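You operate a simulated robot arm through the tools that you are given. There is no shell and no other tool.

Carry out the task below with a simulated robot arm. There is one attempt and no reset: what you move stays moved.

## Task
Tag the larch block with 25 % in the press and draw it out.
Fine: set the blue knob, slide it in, one stroke; leave the black knob alone.

The check looks at the end state, three seconds after you hand in, the way a careful person would. Anything else that was tipped, shoved, dropped, spilled or broken makes it a failure.

## Robot
A 7-joint arm with a two-finger parallel gripper, fixed in place. Base frame: the origin is on the floor under the middle of its stand, x ahead of it, y to its left, z up. Readings come in m, degrees, newtons and seconds.
It reaches about 0.906 m from its shoulder. Its first joint turns from -115.0 to 115.0 degrees. Payload 3.91 kg.
The TCP is the grasp point between the finger pads, 0.03 m short of the fingertips. In the tool frame z runs along the fingers and y along their closing line. Largest opening 0.11 m; finger width 0.02, thickness 0.01; the body of the gripper, 0.048 by 0.112 m, starts 0.055 m behind the TCP.
Orientation is told as [roll, pitch, yaw] about the base's x, y, z axes, in that order, counted from this pose: with the fingers straight down and closing along the base's y, the tool's x points along the base's -x, its y along +y and its z along -z.

## Interface
- The arm moves only by the tool send_rows. Its argument "targets" is a list of rows, each an object (a shift or turn left out is 0, a gripper value left out holds the last) with "delta_rot": the turn, a rotation vector about the tool's x, y, z in degrees, a list of three; "dp": the shift along the tool's x, y, z in m, a list of three; "grip": the gripper command, from -1 (shut) to 1 (fully open), values between in proportion. In form: [{"delta_rot": [ax, ay, az], "dp": [tx, ty, tz], "grip": grip}, ...]. A call has 1 to 20 rows; each row is the pose to reach, as a shift and turn from the pose commanded when the call began, along the tool's axes at that moment. Rows are played at 5 a second. More than 0.05 m and 8.6 degrees between two rows, or a gripper value outside its range, and nothing of the call is played. Where a pose cannot be reached the arm comes as near as it can. A force on the tool above 60 N (or 10 N above the force at the start of the call, whichever is more), or a blocked arm, ends the call early, and 0.2 s more pass. Each finger travels about 0.108 m/s and halts on what it meets, pressing with about 33 N; the grip force reading is that of the motor and also rises with nothing between the fingers. The clock runs only during rows and for 0.2 s after the last one: add rows that repeat a pose to give the fingers time. It gives the time, the measured TCP pose, the force on the tool (base axes), the opening and the grip force at its end, in the units of the frame above (readings bear some noise), with the torque about the TCP (base axes, N m) and any sound that the robot's microphone picked up.
- Cameras (640 x 400 px; columns grow to the right, rows downward): "scene" is fixed at [0.2272, -0.503, 1.6544]; the picture's right is [0.74, 0.67, 0.00], its down [0.67, -0.73, -0.13] and it looks along [-0.09, 0.09, -0.99] (base axes); focal length 274 px, centre (320, 200). "wrist" rides on the gripper at [0.072, 0.017, -0.103] in the tool frame; the picture's right is [-0.23, 0.97, 0.00], its down [-0.76, -0.18, -0.62] and it looks along [-0.61, -0.14, 0.78] (tool axes); focal length 222 px, centre (320, 200). There is no depth. A picture from a camera that has moved, and an enlarged one, comes with that camera's place and axes in the base frame and with its lens. The place of the scene camera against the robot may be out by one fixed shift of up to 0.018 m in any direction.
- grab_frame(camera): a new picture of that camera. It takes no simulated time.
- slide_trunk(by): slides the trunk up (or, below 0, down) by that many m; the arm rides with it, the base frame stays. It gives what a move gives, with no picture.
- close_up(camera, box): a new picture of the part [left, top, right, bottom] of that camera's present view, enlarged. It takes no simulated time.
- close_job(): hands the job in; it is judged then, once.

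Nothing tells you positions but the pictures and the camera data. Unless the task says otherwise, let go and move clear before handing in.

The tools are called after ">>>" as name(argument=value, ...) on one line, values as JSON. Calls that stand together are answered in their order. send_rows: Moves the arm, as the interface text tells. Its arguments: {"type":"object","properties":{"targets":{"type":"array","items":{"type":"object","properties":{"delta_rot":{"type":"array","items":{"type":"number"}},"dp":{"type":"array","items":{"type":"number"}},"grip":{"type":"number"}}}}},"required":["targets"]} The other tools are called the same way: slide_trunk (by) moves the trunk up or down; grab_frame (camera) takes a picture; close_up (camera, box) takes an enlarged picture of a part of a camera's view; close_job () hands the job in.

At the start:

```text
t: 0.0
position: [0.0458, -0.3799, 1.2737]
tcp_rot: [0.0, 0.0, -0.1]
wrist_force: [0.0, -0.5, -0.2]
moment: [0.0, -0.04, 0.02]
opening: 0.1101
grip_force: 0.0
trunk travel left (down, up): [-0.925, 0.065]
```

scene: 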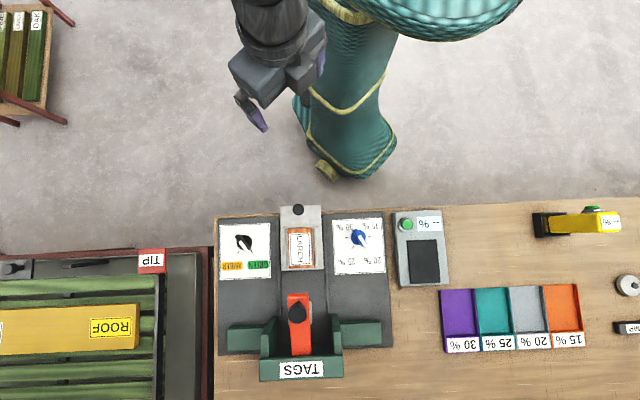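
wrist: 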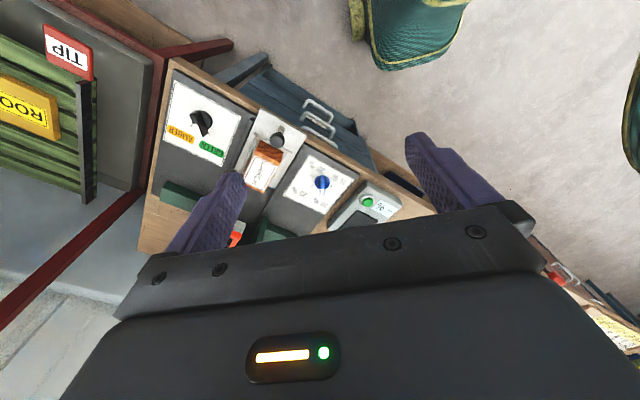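

I see a workbench with a press labelled TAGS, a block labelled LARCH in a carriage, a black knob to its left and a blue knob to its right. I'll take enlarged pictures before moving anything.

>>> close_up(camera="scene", box=[210, 195, 400, 390])

>>> close_up(camera="scene", box=[325, 210, 395, 280])

>>> close_up(camera="scene", box=[260, 195, 340, 395])

>>> close_up(camera="wrist", box=[140, 60, 440, 260])

```text
2.05 times, centred on (305, 292) of scene
camera zoom: at [0.2272, -0.503, 1.6544], right [0.74, 0.67, 0.0], down [0.67, -0.73, -0.13], along [-0.09, 0.09, -0.99], focal length 563 px, centre (351, 10)
```

zoom: 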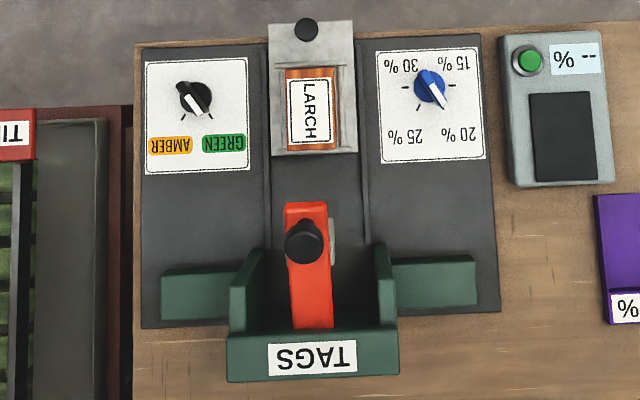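

```text
5.71 times, centred on (360, 245) of scene
camera zoom: at [0.2272, -0.503, 1.6544], right [0.74, 0.67, 0.0], down [0.67, -0.73, -0.13], along [-0.09, 0.09, -0.99], focal length 1568 px, centre (91, -57)
```

zoom: 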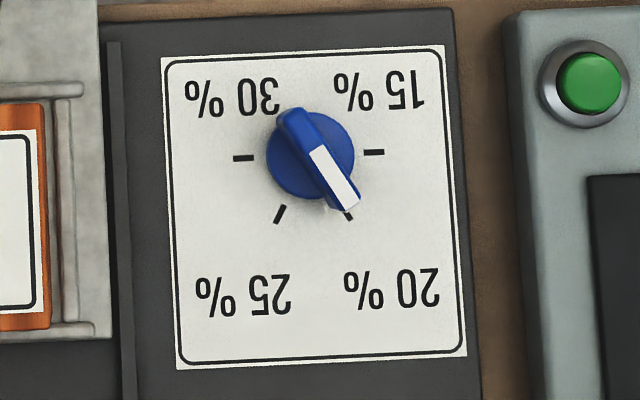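

```text
2.00 times, centred on (300, 295) of scene
camera zoom: at [0.2272, -0.503, 1.6544], right [0.74, 0.67, 0.0], down [0.67, -0.73, -0.13], along [-0.09, 0.09, -0.99], focal length 549 px, centre (360, 10)
```

zoom: 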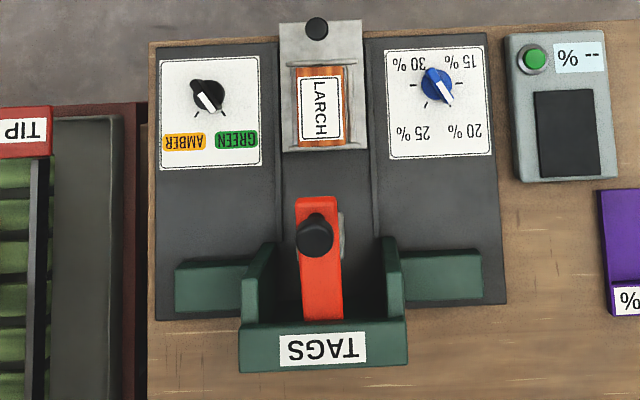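

```text
2.00 times, centred on (290, 160) of wrist
camera zoom: at [-0.0267, -0.3631, 1.3772], right [0.23, 0.97, 0.0], down [0.76, -0.18, 0.62], along [0.61, -0.14, -0.78], focal length 444 px, centre (380, 280)
```

zoom: 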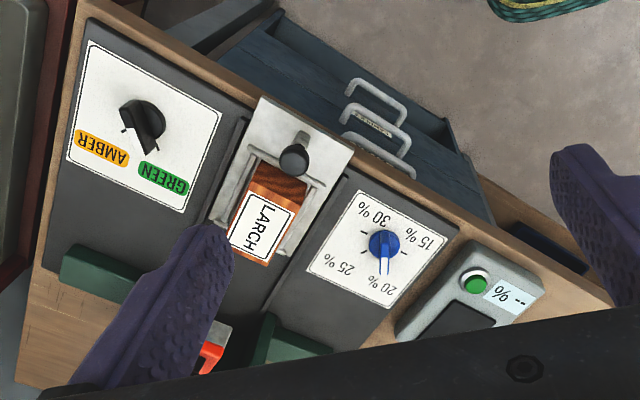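

The bench runs at about 45° to the base axes. The blue knob is near (0.31, -0.43, 0.85) and points at 20 %, so it needs 60° clockwise seen from above to reach 25 %. Next I turn the gripper in line with the bench and move nearer for a better look, staying well above everything.

>>> send_rows(targets=[{"delta_rot": [0, 0, 7.5], "dp": [-0.02, 0.008, 0.012]}, {"delta_rot": [0, 0, 15], "dp": [-0.04, 0.016, 0.024]}, {"delta_rot": [0, 0, 22.5], "dp": [-0.06, 0.025, 0.035]}, {"delta_rot": [0, 0, 30], "dp": [-0.08, 0.033, 0.046]}, {"delta_rot": [0, 0, 37.5], "dp": [-0.1, 0.041, 0.058]}, {"delta_rot": [0, 0, 45], "dp": [-0.124, 0.05, 0.07]}, {"delta_rot": [0, 0, 45], "dp": [-0.124, 0.05, 0.07]}])

>>> grab_frame(camera="wrist")

>>> grab_frame(camera="scene")

```text
t: 1.6
position: [0.1707, -0.3293, 1.2031]
tcp_rot: [0.0, 0.0, -45.1]
wrist_force: [-0.7, 0.5, -0.3]
moment: [0.02, 0.01, -0.03]
opening: 0.1101
grip_force: 0.1
trunk travel left (down, up): [-0.925, 0.065]
```

```text
taken
camera wrist: at [0.1308, -0.2674, 1.3063], right [0.85, 0.53, 0.0], down [0.41, -0.67, 0.62], along [0.33, -0.53, -0.78], focal length 222 px, centre (320, 200)
```

wrist: 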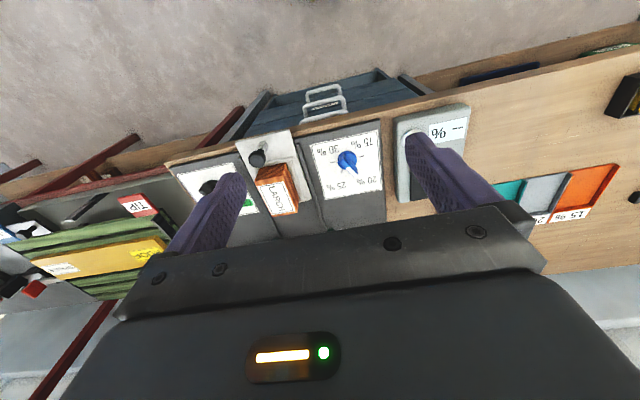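

```text
taken
```

scene: 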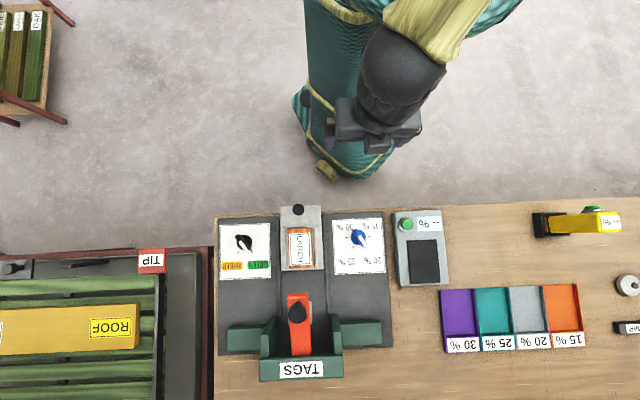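

The bench-side dials and the LARCH block are visible, but the gripper body hides the press lever. I'll tilt the gripper forward, staying high, so the wrist camera looks out over the press.

>>> send_rows(targets=[{"delta_rot": [0, -8, 0], "dp": [0, 0, -0.01]}, {"delta_rot": [0, -16, 0], "dp": [0, 0, -0.02]}, {"delta_rot": [0, -24, 0], "dp": [0, 0, -0.03]}, {"delta_rot": [0, -32, 0], "dp": [0, 0, -0.04]}, {"delta_rot": [0, -40, 0], "dp": [0, 0, -0.05]}, {"delta_rot": [0, -40, 0], "dp": [0, 0, -0.05]}])

>>> grab_frame(camera="wrist")

```text
t: 3.0
position: [0.1837, -0.3651, 1.2539]
tcp_rot: [0.0, -39.9, -45.0]
wrist_force: [0.2, -1.0, -0.1]
moment: [0.02, 0.0, -0.01]
opening: 0.1102
grip_force: 0.1
out of reach, approached as far as the arm can: row 3, 4, 5, 6
trunk travel left (down, up): [-0.925, 0.065]
```

```text
taken
camera wrist: at [0.1092, -0.2687, 1.2883], right [0.81, 0.57, 0.15], down [0.0, -0.26, 0.97], along [0.58, -0.78, -0.21], focal length 222 px, centre (320, 200)
```

wrist: 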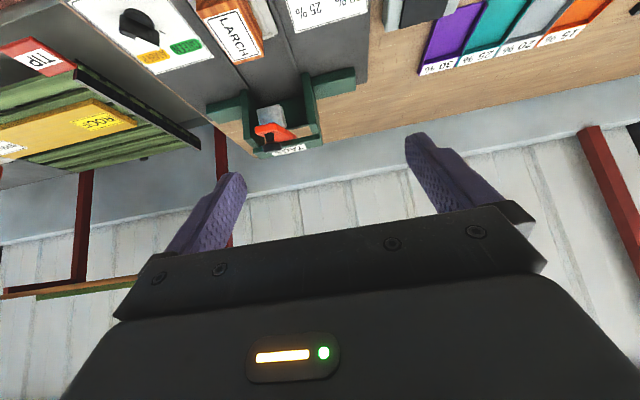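

>>> close_up(camera="wrist", box=[180, 0, 380, 170])

>>> close_up(camera="wrist", box=[220, 70, 340, 165])

>>> close_up(camera="scene", box=[255, 280, 355, 390])

>>> close_up(camera="scene", box=[270, 195, 330, 280])

```text
2.35 times, centred on (280, 85) of wrist
camera zoom: at [0.1092, -0.2687, 1.2883], right [0.81, 0.57, 0.15], down [0.0, -0.26, 0.97], along [0.58, -0.78, -0.21], focal length 523 px, centre (414, 471)
```

zoom: 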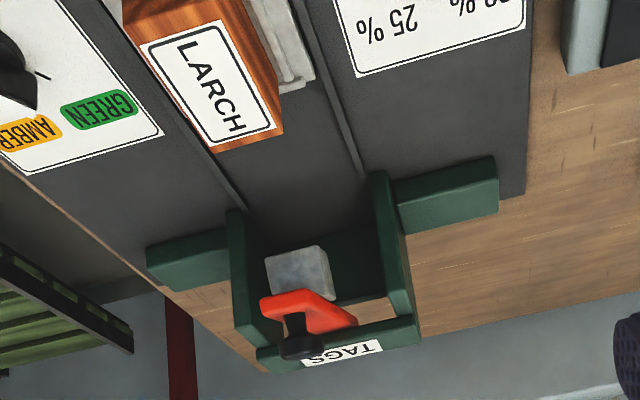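

```text
4.21 times, centred on (280, 118) of wrist
camera zoom: at [0.1092, -0.2687, 1.2883], right [0.81, 0.57, 0.15], down [0.0, -0.26, 0.97], along [0.58, -0.78, -0.21], focal length 935 px, centre (488, 547)
```

zoom: 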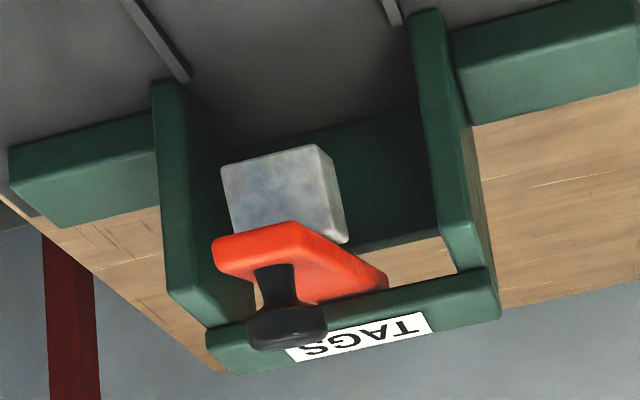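

```text
3.64 times, centred on (305, 335) of scene
camera zoom: at [0.2272, -0.503, 1.6544], right [0.74, 0.67, 0.0], down [0.67, -0.73, -0.13], along [-0.09, 0.09, -0.99], focal length 998 px, centre (374, -291)
```

zoom: 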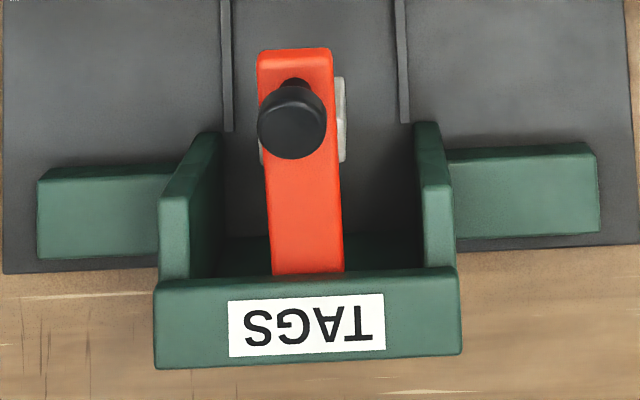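

```text
4.71 times, centred on (300, 238) of scene
camera zoom: at [0.2272, -0.503, 1.6544], right [0.74, 0.67, 0.0], down [0.67, -0.73, -0.13], along [-0.09, 0.09, -0.99], focal length 1292 px, centre (414, 24)
```

zoom: 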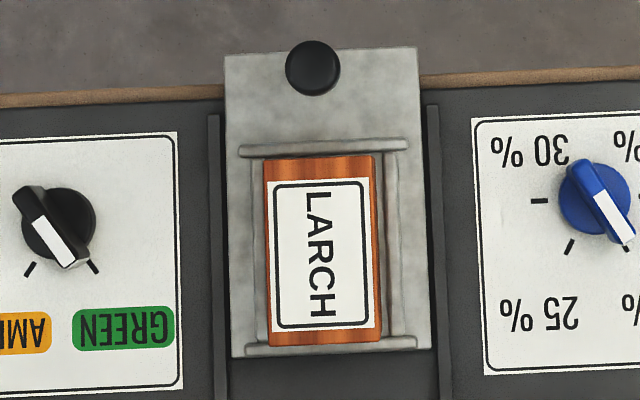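

The press has a green frame. Its red lever carries a black-topped handle at about f=0.67, r=-0.25, z=1.07 (f forward into the bench, r to the right along it), with a grey ram underneath. I'll straighten the gripper again, then lower the trunk a little for better reach.

>>> send_rows(targets=[{"delta_rot": [0, 8, 0]}, {"delta_rot": [0, 16, 0]}, {"delta_rot": [0, 24, 0]}, {"delta_rot": [0, 32, 0]}, {"delta_rot": [0, 40, 0]}, {"delta_rot": [0, 40, 0]}])

```text
t: 4.4
position: [0.1818, -0.3629, 1.2571]
tcp_rot: [0.0, 0.0, -45.1]
wrist_force: [-0.7, 0.3, -0.6]
moment: [-0.03, -0.02, 0.02]
opening: 0.1102
grip_force: 0.0
out of reach, approached as far as the arm can: row 2, 3
trunk travel left (down, up): [-0.925, 0.065]
```

>>> slide_trunk(by=-0.2)

>>> grab_frame(camera="scene")

>>> grab_frame(camera="wrist")

```text
t: 6.6
position: [0.1823, -0.3637, 1.0575]
tcp_rot: [0.1, 0.0, -44.9]
wrist_force: [-0.4, 0.0, 0.2]
moment: [-0.01, 0.01, -0.05]
opening: 0.1102
grip_force: 0.0
trunk travel left (down, up): [-0.725, 0.265]
```

```text
taken
```

scene: 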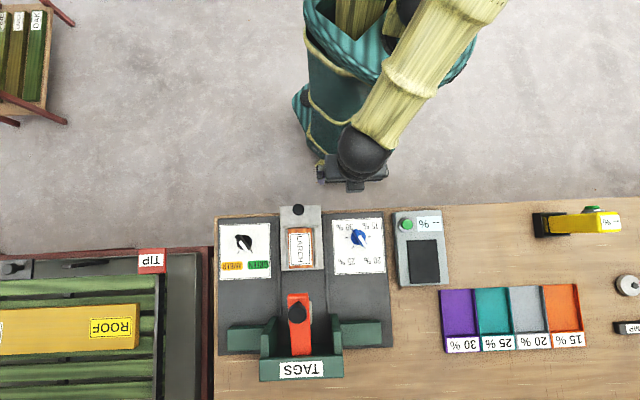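

```text
taken
camera wrist: at [0.1434, -0.3013, 1.1611], right [0.85, 0.53, 0.0], down [0.41, -0.66, 0.62], along [0.33, -0.53, -0.78], focal length 222 px, centre (320, 200)
```

wrist: 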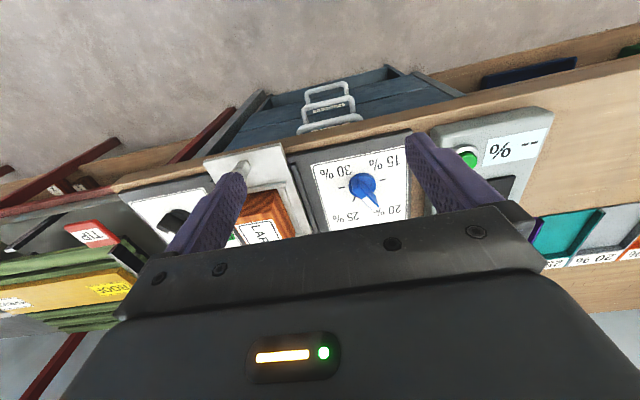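

>>> send_rows(targets=[{"delta_rot": [0, 0, -6], "dp": [-0.028, 0.008, 0.008]}, {"delta_rot": [0, 0, -12], "dp": [-0.056, 0.016, 0.016]}, {"delta_rot": [0, 0, -18], "dp": [-0.084, 0.023, 0.024]}, {"delta_rot": [0, 0, -24], "dp": [-0.112, 0.03, 0.032]}, {"delta_rot": [0, 0, -30], "dp": [-0.1407, 0.0375, 0.04]}, {"delta_rot": [0, 0, -30], "dp": [-0.1407, 0.0375, 0.04]}])

>>> grab_frame(camera="wrist")

>>> close_up(camera="wrist", box=[220, 60, 440, 220])

>>> close_up(camera="scene", box=[260, 160, 420, 320])

```text
t: 8.0
position: [0.3101, -0.4384, 1.0174]
tcp_rot: [-0.1, 0.0, -14.8]
wrist_force: [0.1, 0.2, -0.6]
moment: [0.02, 0.01, -0.01]
opening: 0.1101
grip_force: 0.0
trunk travel left (down, up): [-0.725, 0.265]
```

```text
taken
camera wrist: at [0.244, -0.4039, 1.1211], right [0.47, 0.88, 0.0], down [0.69, -0.37, 0.62], along [0.55, -0.29, -0.78], focal length 222 px, centre (320, 200)
```

wrist: 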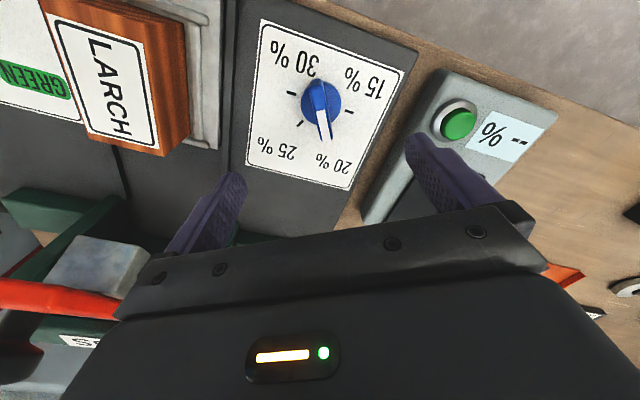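

```text
2.50 times, centred on (330, 140) of wrist
camera zoom: at [0.244, -0.4039, 1.1211], right [0.47, 0.88, 0.0], down [0.69, -0.37, 0.62], along [0.55, -0.29, -0.78], focal length 555 px, centre (295, 350)
```

zoom: 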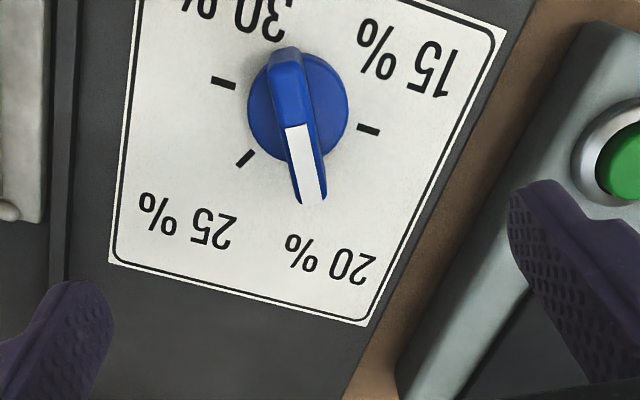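

```text
2.50 times, centred on (340, 240) of scene
camera zoom: at [0.2272, -0.503, 1.6544], right [0.74, 0.67, 0.0], down [0.67, -0.73, -0.13], along [-0.09, 0.09, -0.99], focal length 686 px, centre (270, 100)
```

zoom: 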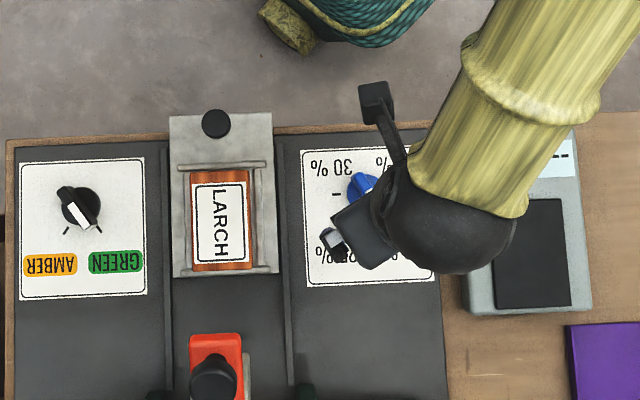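

The blue knob sits almost centred between the fingers, with its white pointer on 20 %. I'll drop 5 cm, correct by a few millimetres and look again to pin down the knob's height.

>>> send_rows(targets=[{"dp": [0.002, 0.004, 0.025]}, {"dp": [0.002, 0.004, 0.05]}, {"dp": [0.002, 0.004, 0.05]}])

>>> close_up(camera="wrist", box=[220, 60, 440, 220])

>>> grab_frame(camera="wrist")

```text
t: 8.8
position: [0.3072, -0.4335, 0.9639]
tcp_rot: [0.0, 0.0, -15.0]
wrist_force: [-0.3, 0.0, -0.1]
moment: [-0.03, 0.01, -0.03]
opening: 0.1099
grip_force: 0.1
trunk travel left (down, up): [-0.725, 0.265]
```

```text
2.50 times, centred on (330, 140) of wrist
camera zoom: at [0.2423, -0.3998, 1.0687], right [0.47, 0.88, 0.0], down [0.69, -0.37, 0.62], along [0.55, -0.29, -0.78], focal length 555 px, centre (295, 350)
```

zoom: 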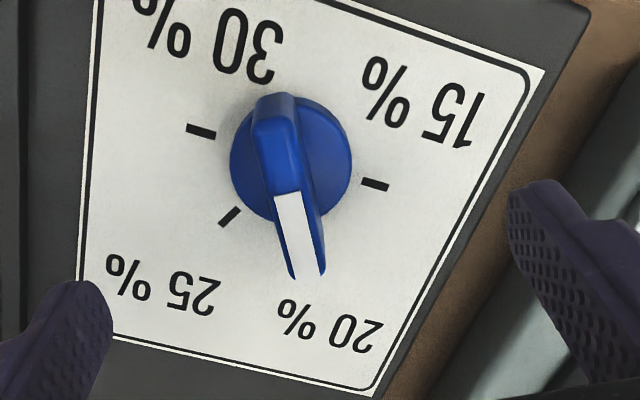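

```text
taken
camera wrist: at [0.2423, -0.3998, 1.0687], right [0.47, 0.88, 0.0], down [0.69, -0.37, 0.62], along [0.55, -0.29, -0.78], focal length 222 px, centre (320, 200)
```

wrist: 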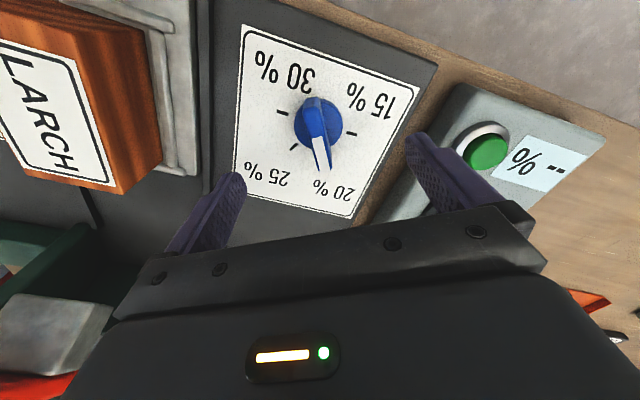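

Triangulating gives the dial plate at about z=0.86 and the knob centre at about (0.307, -0.435). Its bar is lined up with the finger gap. I'll narrow the opening a bit, descend beside the bar and look before closing.

>>> send_rows(targets=[{"dp": [0, -0.002, 0.0], "grip": 0.27}, {"dp": [0, -0.002, 0.02], "grip": 0.27}, {"dp": [0, -0.002, 0.04], "grip": 0.27}, {"dp": [0, -0.002, 0.05], "grip": 0.27}, {"dp": [0, -0.002, 0.05], "grip": 0.27}])

>>> close_up(camera="wrist", box=[220, 80, 440, 220])

>>> grab_frame(camera="wrist")

```text
t: 10.0
position: [0.3058, -0.4348, 0.9154]
tcp_rot: [0.0, 0.0, -15.0]
wrist_force: [-0.1, 0.1, 0.4]
moment: [0.01, 0.01, 0.02]
opening: 0.07
grip_force: 0.0
trunk travel left (down, up): [-0.725, 0.265]
```

```text
2.86 times, centred on (330, 150) of wrist
camera zoom: at [0.2409, -0.4008, 1.0202], right [0.47, 0.88, 0.0], down [0.69, -0.37, 0.62], along [0.55, -0.29, -0.78], focal length 635 px, centre (291, 343)
```

zoom: 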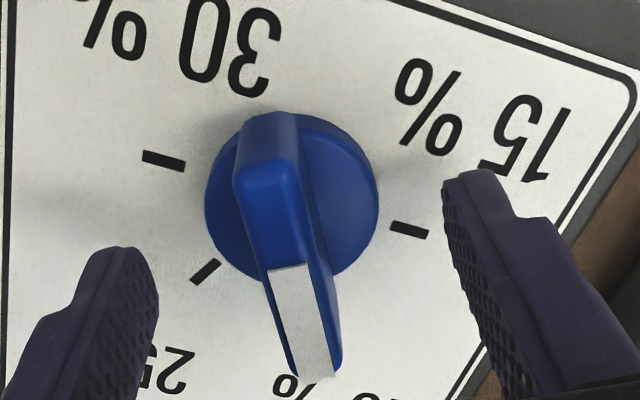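

```text
taken
camera wrist: at [0.2409, -0.4008, 1.0202], right [0.47, 0.88, 0.0], down [0.69, -0.37, 0.62], along [0.55, -0.29, -0.78], focal length 222 px, centre (320, 200)
```

wrist: 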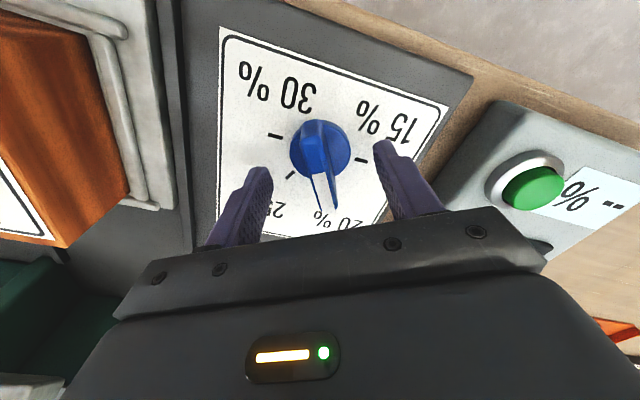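

The plate is at about z=0.867 and the fingertips are about 18 mm above it, either side of the bar. I'll go 5 mm lower and close on the bar.

>>> send_rows(targets=[{"dp": [0.0015, 0, 0.005], "grip": 0.27}, {"dp": [0.0015, 0, 0.005], "grip": -0.3}, {"dp": [0.0015, 0, 0.005], "grip": -1}, {"dp": [0.0015, 0, 0.005], "grip": -1}, {"dp": [0.0015, 0, 0.005], "grip": -1}])

>>> close_up(camera="wrist", box=[220, 80, 440, 220])

```text
t: 11.2
position: [0.3059, -0.433, 0.9114]
tcp_rot: [0.1, 0.0, -15.0]
wrist_force: [0.7, 2.4, -3.4]
moment: [-0.17, -0.28, -0.04]
opening: 0.0418
grip_force: 45.1
trunk travel left (down, up): [-0.725, 0.265]
```

```text
2.86 times, centred on (330, 150) of wrist
camera zoom: at [0.24, -0.3996, 1.015], right [0.47, 0.88, 0.0], down [0.69, -0.37, 0.62], along [0.55, -0.29, -0.78], focal length 635 px, centre (291, 343)
```

zoom: 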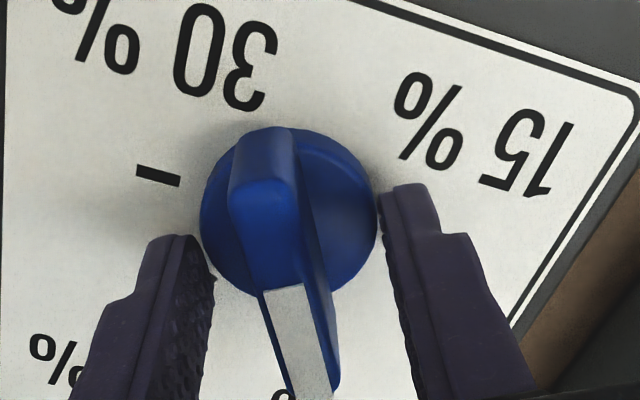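

The fingers met the disc (42 mm), not the bar. I'll open, rise 9 mm and close again on the bar itself.

>>> send_rows(targets=[{"dp": [0, 0, 0], "grip": 0.1}, {"dp": [0, 0, 0], "grip": 0.1}, {"dp": [0, 0, -0.009], "grip": 0.1}, {"dp": [0, 0, -0.009], "grip": -0.5}, {"dp": [0, 0, -0.009], "grip": -1}, {"dp": [0, 0, -0.009], "grip": -1}, {"dp": [0, 0, -0.009], "grip": -1}])

>>> close_up(camera="wrist", box=[220, 80, 440, 220])

```text
t: 12.8
position: [0.305, -0.4335, 0.9212]
tcp_rot: [0.0, 0.0, -15.1]
wrist_force: [0.1, -1.5, -1.8]
moment: [0.0, 0.19, 0.02]
opening: 0.0126
grip_force: 45.2
trunk travel left (down, up): [-0.725, 0.265]
```

```text
2.86 times, centred on (330, 150) of wrist
camera zoom: at [0.2406, -0.3997, 1.0253], right [0.47, 0.88, 0.0], down [0.69, -0.37, 0.62], along [0.55, -0.29, -0.78], focal length 635 px, centre (291, 343)
```

zoom: 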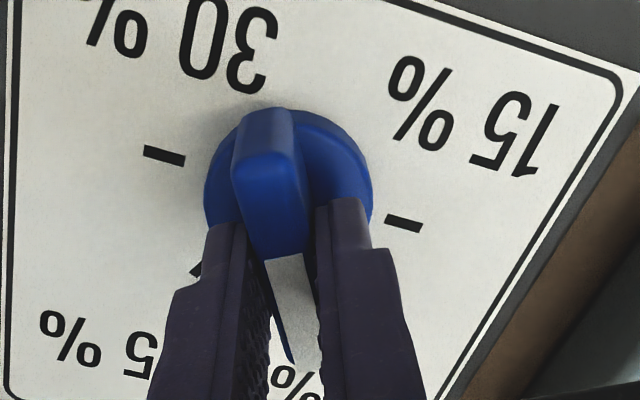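

The fingers hold the bar at 12.6 mm and are centred on the axis within about 1 mm. Now I turn it 60° clockwise seen from above, towards 25 %.

>>> send_rows(targets=[{"delta_rot": [0, 0, 6], "grip": -1}, {"delta_rot": [0, 0, 12], "grip": -1}, {"delta_rot": [0, 0, 18], "grip": -1}, {"delta_rot": [0, 0, 24], "grip": -1}, {"delta_rot": [0, 0, 30], "grip": -1}, {"delta_rot": [0, 0, 36], "grip": -1}, {"delta_rot": [0, 0, 42], "grip": -1}, {"delta_rot": [0, 0, 48], "grip": -1}, {"delta_rot": [0, 0, 54], "grip": -1}, {"delta_rot": [0, 0, 60], "grip": -1}, {"delta_rot": [0, 0, 60], "grip": -1}])

>>> close_up(camera="wrist", box=[200, 40, 440, 220])

```text
t: 15.2
position: [0.3032, -0.4363, 0.9211]
tcp_rot: [0.0, -0.1, -75.2]
wrist_force: [-9.3, -23.1, 14.1]
moment: [0.21, 0.63, 0.06]
opening: 0.013
grip_force: 45.3
trunk travel left (down, up): [-0.725, 0.265]
```

```text
2.22 times, centred on (320, 130) of wrist
camera zoom: at [0.3015, -0.3626, 1.0252], right [1.0, 0.03, 0.0], down [0.02, -0.78, 0.62], along [0.02, -0.62, -0.78], focal length 494 px, centre (320, 356)
```

zoom: 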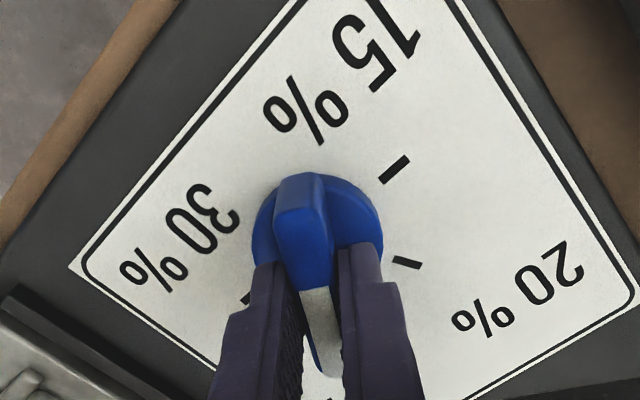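

The knob turned with the gripper, with some side load. I'll release, rise straight up and check where the pointer is.

>>> send_rows(targets=[{"grip": -0.4}, {"grip": 0.1}, {"grip": 0.1}, {"dp": [0, 0, -0.03], "grip": 0.1}, {"dp": [0, 0, -0.06], "grip": 0.1}, {"dp": [0, 0, -0.09], "grip": 0.1}, {"dp": [0, 0, -0.09], "grip": 0.1}])

>>> close_up(camera="wrist", box=[200, 40, 440, 220])

>>> grab_frame(camera="wrist")

```text
t: 16.8
position: [0.3064, -0.4331, 1.0122]
tcp_rot: [0.0, -0.1, -75.0]
wrist_force: [0.2, 0.0, 0.0]
moment: [0.01, 0.02, 0.0]
opening: 0.0602
grip_force: 0.0
trunk travel left (down, up): [-0.725, 0.265]
```

```text
2.22 times, centred on (320, 130) of wrist
camera zoom: at [0.3044, -0.3592, 1.1151], right [1.0, 0.03, 0.0], down [0.03, -0.78, 0.62], along [0.02, -0.62, -0.78], focal length 494 px, centre (320, 356)
```

zoom: 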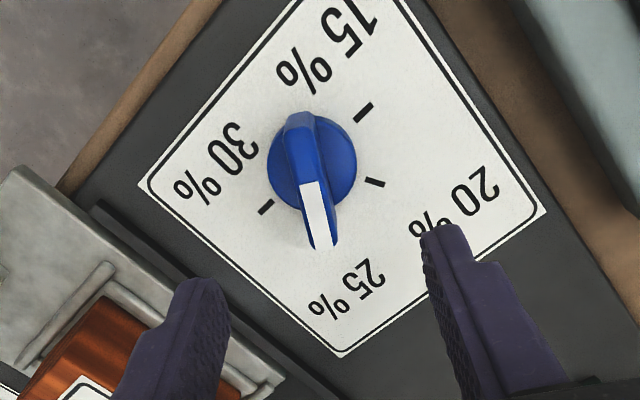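

```text
taken
camera wrist: at [0.3044, -0.3592, 1.1151], right [1.0, 0.03, 0.0], down [0.03, -0.78, 0.62], along [0.02, -0.62, -0.78], focal length 222 px, centre (320, 200)
```

wrist: 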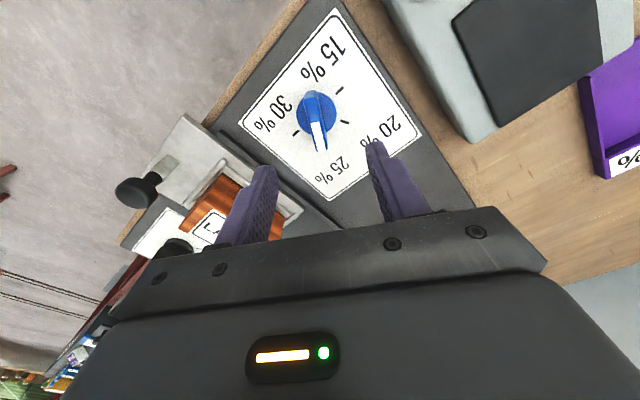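

The pointer has moved exactly 60° and now covers the 25 % tick. The sled handle, a black knob on a stem, is at about (0.137, -0.489, 0.944); next I move above it, aligned with the bench.

>>> send_rows(targets=[{"delta_rot": [0, 0, -6], "dp": [-0.002, -0.0355, -0.01], "grip": 0.27}, {"delta_rot": [0, 0, -12], "dp": [-0.004, -0.071, -0.02], "grip": 0.27}, {"delta_rot": [0, 0, -18], "dp": [-0.006, -0.1065, -0.025], "grip": 0.27}, {"delta_rot": [0, 0, -24], "dp": [-0.008, -0.142, -0.025], "grip": 0.27}, {"delta_rot": [0, 0, -30], "dp": [-0.0103, -0.1777, -0.025], "grip": 0.27}, {"delta_rot": [0, 0, -30], "dp": [-0.0103, -0.1777, -0.025], "grip": 0.27}])

>>> grab_frame(camera="wrist")

>>> close_up(camera="scene", box=[325, 210, 395, 280])

>>> grab_frame(camera="scene")

```text
t: 18.2
position: [0.1376, -0.489, 1.036]
tcp_rot: [0.0, 0.0, -45.0]
wrist_force: [0.5, -1.2, -0.1]
moment: [0.05, 0.02, 0.02]
opening: 0.07
grip_force: 0.2
trunk travel left (down, up): [-0.725, 0.265]
```

```text
taken
camera wrist: at [0.0975, -0.4275, 1.1401], right [0.85, 0.53, 0.0], down [0.41, -0.66, 0.62], along [0.33, -0.53, -0.78], focal length 222 px, centre (320, 200)
```

wrist: 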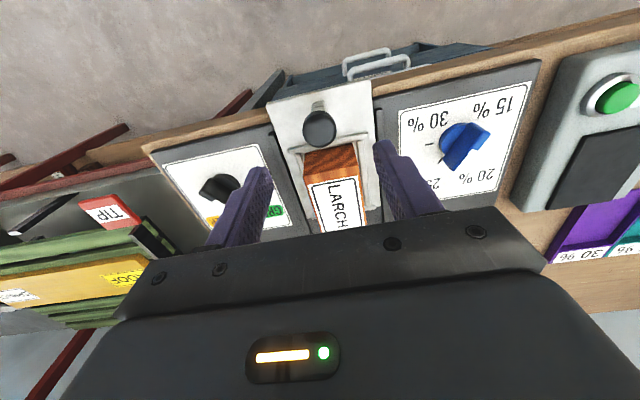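

```text
5.71 times, centred on (360, 245) of scene
camera zoom: at [0.2272, -0.503, 1.6544], right [0.74, 0.67, 0.0], down [0.67, -0.73, -0.13], along [-0.09, 0.09, -0.99], focal length 1568 px, centre (91, -57)
```

zoom: 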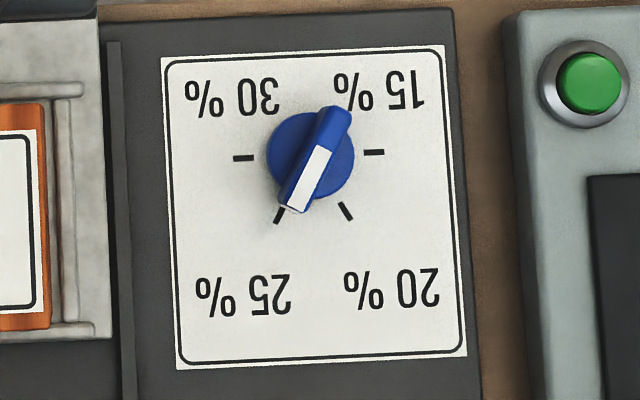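

```text
taken
```

scene: 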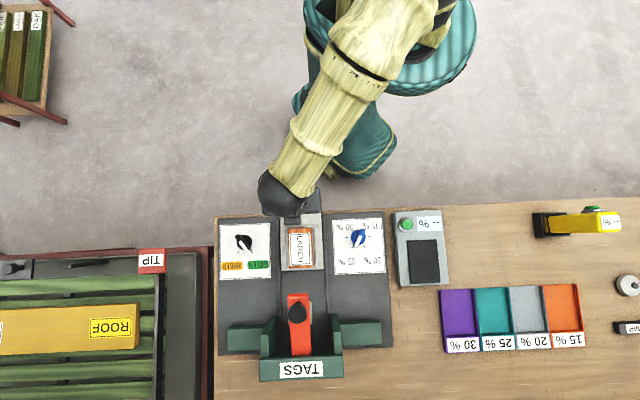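

The blue knob now reads 25 % in the scene view, and the gripper is centred over the sled handle. I'll tilt back 15° to keep clear of the lever later, and go down around the handle.

>>> send_rows(targets=[{"delta_rot": [0, -5, 0], "dp": [0, 0.0008, 0.02]}, {"delta_rot": [0, -10, 0], "dp": [0, 0.0008, 0.04]}, {"delta_rot": [0, -15, 0], "dp": [0, 0.0008, 0.065]}, {"delta_rot": [0, -15, 0], "dp": [0, 0.0008, 0.09]}, {"delta_rot": [0, -15, 0], "dp": [0, 0.0008, 0.09]}])

>>> grab_frame(camera="wrist")

```text
t: 19.4
position: [0.1367, -0.4896, 0.9458]
tcp_rot: [0.0, -15.0, -45.0]
wrist_force: [-0.8, 0.6, -0.5]
moment: [0.02, -0.01, 0.01]
opening: 0.07
grip_force: 0.1
trunk travel left (down, up): [-0.725, 0.265]
```

```text
taken
camera wrist: at [0.0808, -0.4093, 1.0277], right [0.84, 0.53, 0.06], down [0.28, -0.53, 0.8], along [0.46, -0.66, -0.6], focal length 222 px, centre (320, 200)
```

wrist: 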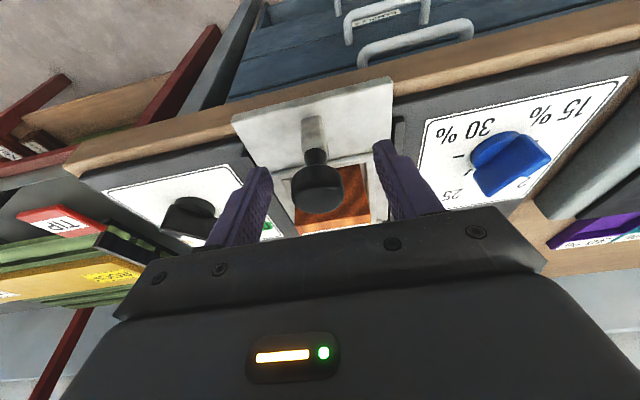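

>>> send_rows(targets=[{"grip": -0.3}, {"grip": -1}, {"grip": -1}, {"grip": -1}])

>>> grab_frame(camera="wrist")

```text
t: 20.4
position: [0.137, -0.4889, 0.9463]
tcp_rot: [0.1, -14.9, -45.1]
wrist_force: [-4.3, -5.1, -0.6]
moment: [-0.14, 0.06, -0.01]
opening: 0.029
grip_force: 45.2
trunk travel left (down, up): [-0.725, 0.265]
```

```text
taken
camera wrist: at [0.0799, -0.4102, 1.0279], right [0.84, 0.53, 0.06], down [0.28, -0.53, 0.8], along [0.46, -0.66, -0.6], focal length 222 px, centre (320, 200)
```

wrist: 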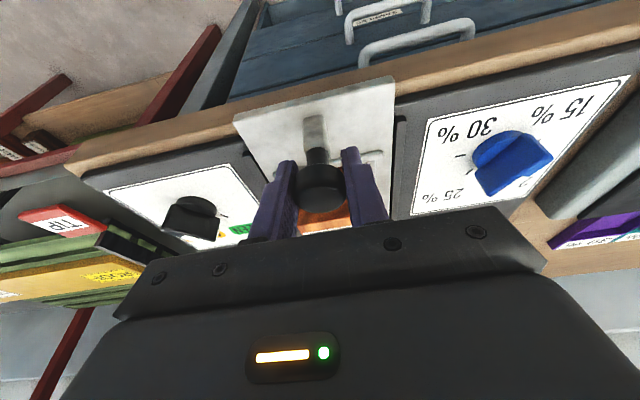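

The handle is gripped (29 mm). I'll push the sled straight into the press, checking the force along the way.

>>> send_rows(targets=[{"dp": [-0.0097, -0.0008, 0.0026], "grip": -1}, {"dp": [-0.0242, -0.0008, 0.0065], "grip": -1}, {"dp": [-0.0386, -0.0008, 0.0104], "grip": -1}, {"dp": [-0.0531, -0.0008, 0.0142], "grip": -1}, {"dp": [-0.0676, -0.0008, 0.0181], "grip": -1}, {"dp": [-0.0821, -0.0008, 0.022], "grip": -1}, {"dp": [-0.0966, -0.0008, 0.0259], "grip": -1}, {"dp": [-0.1063, -0.0008, 0.0285], "grip": -1}, {"dp": [-0.1063, -0.0008, 0.0285], "grip": -1}])

>>> grab_frame(camera="wrist")

>>> close_up(camera="scene", box=[210, 195, 400, 390])

```text
t: 22.4
position: [0.2144, -0.5682, 0.9471]
tcp_rot: [-0.1, -15.1, -44.9]
wrist_force: [2.4, 2.1, 8.8]
moment: [0.1, -0.06, -0.18]
opening: 0.0292
grip_force: 45.4
trunk travel left (down, up): [-0.725, 0.265]
```

```text
taken
camera wrist: at [0.1584, -0.4889, 1.0278], right [0.84, 0.53, 0.06], down [0.28, -0.53, 0.8], along [0.46, -0.66, -0.6], focal length 222 px, centre (320, 200)
```

wrist: 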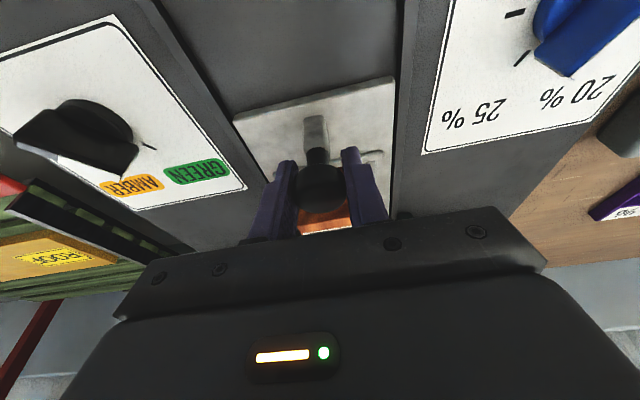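

```text
2.05 times, centred on (305, 292) of scene
camera zoom: at [0.2272, -0.503, 1.6544], right [0.74, 0.67, 0.0], down [0.67, -0.73, -0.13], along [-0.09, 0.09, -0.99], focal length 563 px, centre (351, 10)
```

zoom: 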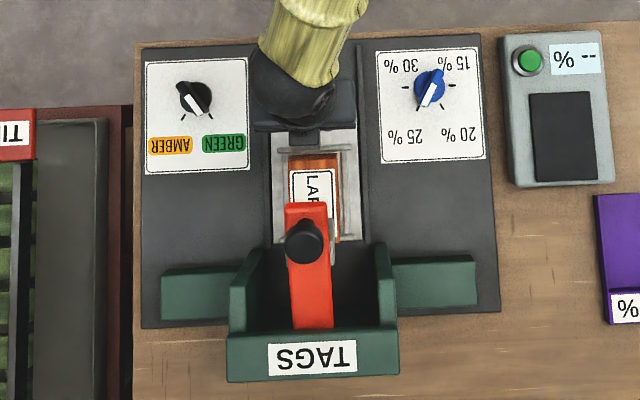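

>>> send_rows(targets=[{"dp": [-0.0068, 0, 0.0018], "grip": -1}, {"dp": [-0.0135, 0, 0.0036], "grip": -1}, {"dp": [-0.0193, 0, 0.0052], "grip": -1}, {"dp": [-0.0241, 0, 0.0065], "grip": -1}, {"dp": [-0.029, 0, 0.0078], "grip": -1}, {"dp": [-0.029, 0, 0.0078], "grip": -1}])

>>> close_up(camera="scene", box=[210, 195, 400, 390])

>>> grab_frame(camera="wrist")

```text
t: 23.8
position: [0.2376, -0.5897, 0.9469]
tcp_rot: [0.1, -15.3, -45.0]
wrist_force: [0.8, -0.2, 0.8]
moment: [0.03, 0.04, 0.01]
opening: 0.0
grip_force: 37.8
trunk travel left (down, up): [-0.725, 0.265]
```

```text
2.05 times, centred on (305, 292) of scene
camera zoom: at [0.2272, -0.503, 1.6544], right [0.74, 0.67, 0.0], down [0.67, -0.73, -0.13], along [-0.09, 0.09, -0.99], focal length 563 px, centre (351, 10)
```

zoom: 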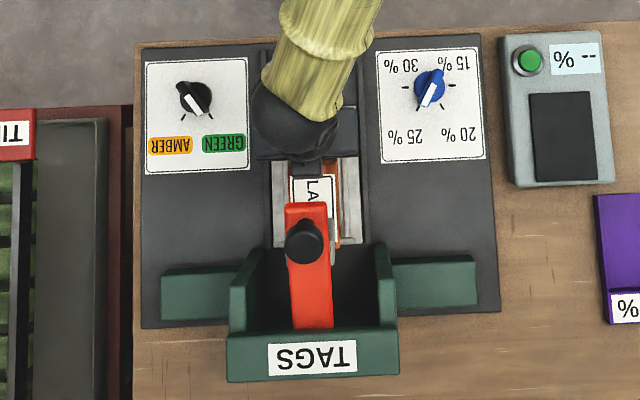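

```text
taken
camera wrist: at [0.1809, -0.5097, 1.0283], right [0.84, 0.53, 0.06], down [0.28, -0.53, 0.8], along [0.46, -0.66, -0.59], focal length 222 px, centre (320, 200)
```

wrist: 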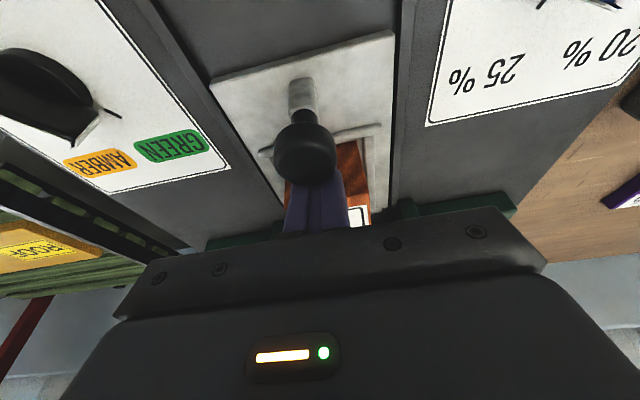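

The grip slipped off the round handle, so the sled stopped about 11.5 cm in, which looks about 3 cm short of the ram. The closed fingers are now beyond the handle. I'll raise straight up, back off and look at what's stopping the sled before pushing again.

>>> send_rows(targets=[{"dp": [-0.0054, 0, -0.0193], "grip": -1}, {"dp": [-0.0104, 0, -0.0386], "grip": -1}, {"dp": [-0.0156, 0, -0.058], "grip": -1}, {"dp": [-0.0207, 0, -0.0773], "grip": -1}, {"dp": [-0.0207, 0, -0.0773], "grip": -1}])

>>> grab_frame(camera="wrist")

>>> close_up(camera="scene", box=[250, 220, 350, 380])

```text
t: 25.0
position: [0.2353, -0.5888, 1.0257]
tcp_rot: [0.1, -15.0, -45.0]
wrist_force: [0.1, 1.2, -0.3]
moment: [-0.02, 0.01, -0.01]
opening: 0.0
grip_force: 37.5
trunk travel left (down, up): [-0.725, 0.265]
```

```text
taken
camera wrist: at [0.1798, -0.5098, 1.108], right [0.84, 0.53, 0.06], down [0.28, -0.53, 0.8], along [0.46, -0.66, -0.6], focal length 222 px, centre (320, 200)
```

wrist: 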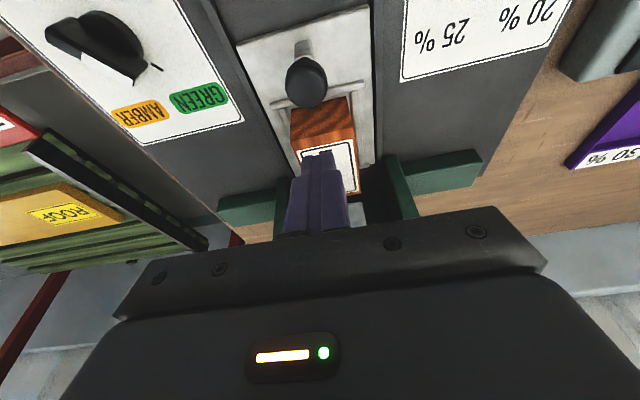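

```text
2.50 times, centred on (300, 300) of scene
camera zoom: at [0.2272, -0.503, 1.6544], right [0.74, 0.67, 0.0], down [0.67, -0.73, -0.13], along [-0.09, 0.09, -0.99], focal length 686 px, centre (370, -50)
```

zoom: 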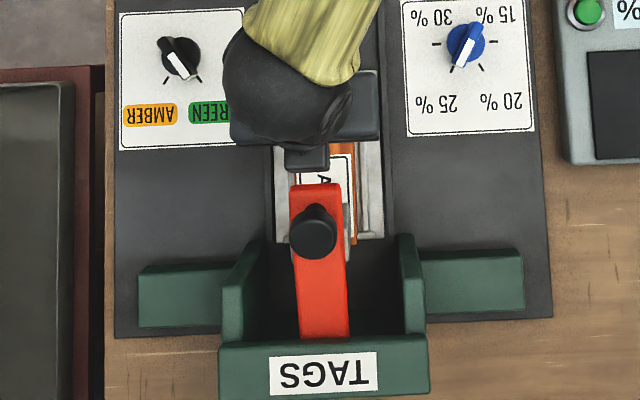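

>>> send_rows(targets=[{"delta_rot": [0, -5, 0], "dp": [0.0248, 0, -0.0232], "grip": -1}, {"delta_rot": [0, -10, 0], "dp": [0.0497, 0, -0.0464], "grip": -0.5}, {"delta_rot": [0, -15, 0], "dp": [0.0745, 0, -0.0697], "grip": 0.5}, {"delta_rot": [0, -20, 0], "dp": [0.0994, 0, -0.0929], "grip": 1}, {"delta_rot": [0, -25, 0], "dp": [0.1242, 0, -0.1161], "grip": 1}, {"delta_rot": [0, -25, 0], "dp": [0.1242, 0, -0.1161], "grip": 1}])

>>> grab_frame(camera="wrist")

>>> close_up(camera="wrist", box=[220, 0, 440, 220])

>>> close_up(camera="scene", box=[250, 220, 350, 380])

```text
t: 26.4
position: [0.1293, -0.4827, 1.1063]
tcp_rot: [0.0, -39.9, -45.0]
wrist_force: [0.3, 0.4, 1.3]
moment: [0.0, 0.02, -0.03]
opening: 0.11
grip_force: 0.1
trunk travel left (down, up): [-0.725, 0.265]
```

```text
taken
camera wrist: at [0.0561, -0.3861, 1.1403], right [0.81, 0.57, 0.15], down [0.0, -0.26, 0.97], along [0.58, -0.78, -0.21], focal length 222 px, centre (320, 200)
```

wrist: 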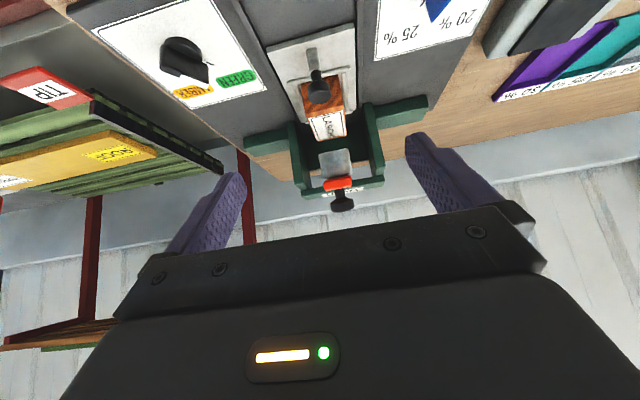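

```text
1.82 times, centred on (330, 110) of wrist
camera zoom: at [0.0561, -0.3861, 1.1403], right [0.81, 0.57, 0.15], down [0.0, -0.26, 0.97], along [0.58, -0.78, -0.21], focal length 404 px, centre (302, 364)
```

zoom: 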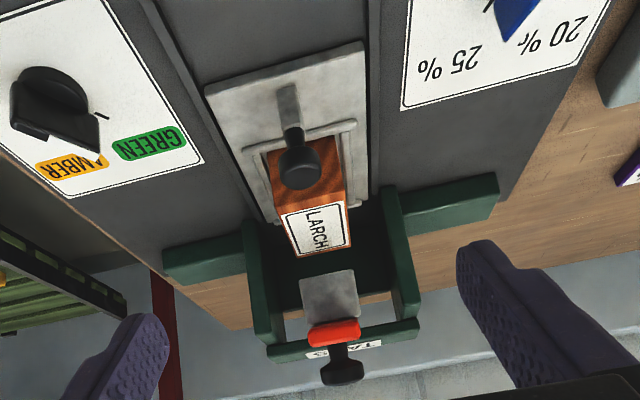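

```text
2.50 times, centred on (300, 300) of scene
camera zoom: at [0.2272, -0.503, 1.6544], right [0.74, 0.67, 0.0], down [0.67, -0.73, -0.13], along [-0.09, 0.09, -0.99], focal length 686 px, centre (370, -50)
```

zoom: 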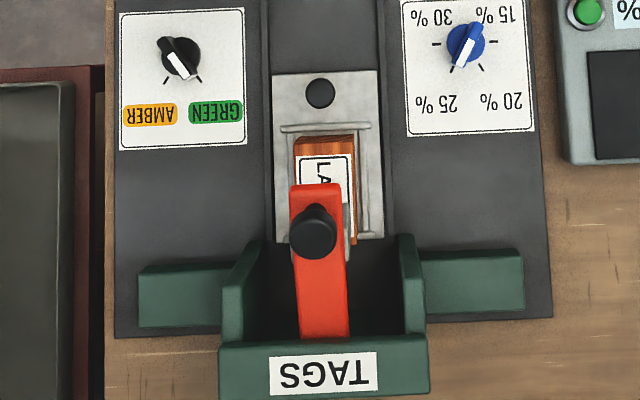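

>>> close_up(camera="wrist", box=[270, 20, 400, 130])

>>> close_up(camera="wrist", box=[270, 110, 400, 220])

>>> close_up(camera="scene", box=[285, 240, 325, 330])

```text
3.64 times, centred on (335, 75) of wrist
camera zoom: at [0.0561, -0.3861, 1.1403], right [0.81, 0.57, 0.15], down [0.0, -0.26, 0.97], along [0.58, -0.78, -0.21], focal length 808 px, centre (266, 654)
```

zoom: 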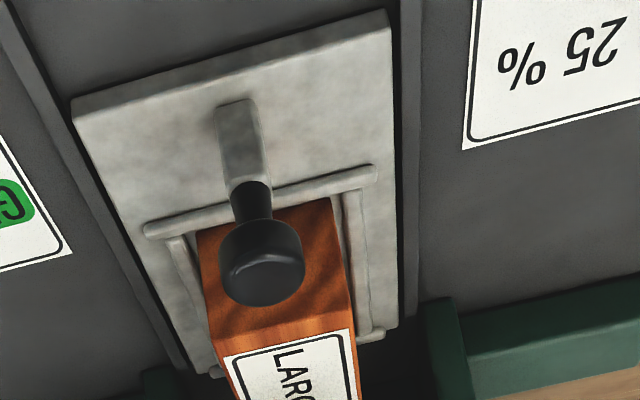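

```text
3.64 times, centred on (335, 165) of wrist
camera zoom: at [0.0561, -0.3861, 1.1403], right [0.81, 0.57, 0.15], down [0.0, -0.26, 0.97], along [0.58, -0.78, -0.21], focal length 808 px, centre (266, 327)
```

zoom: 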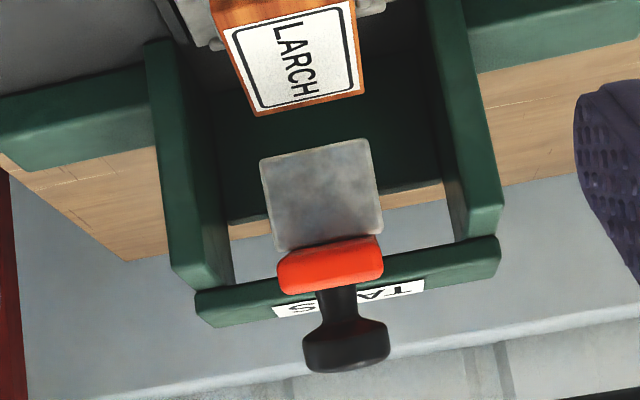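

```text
4.44 times, centred on (305, 285) of scene
camera zoom: at [0.2272, -0.503, 1.6544], right [0.74, 0.67, 0.0], down [0.67, -0.73, -0.13], along [-0.09, 0.09, -0.99], focal length 1220 px, centre (387, -178)
```

zoom: 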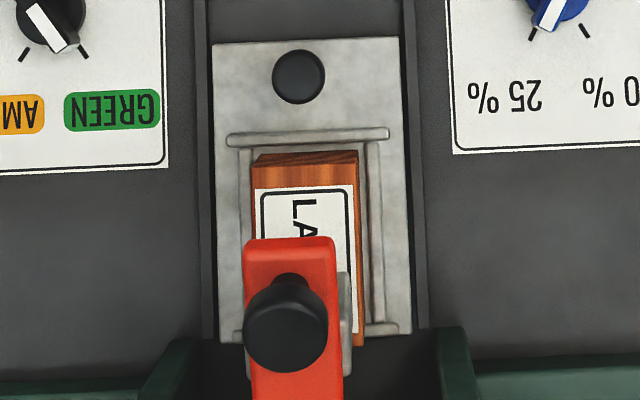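

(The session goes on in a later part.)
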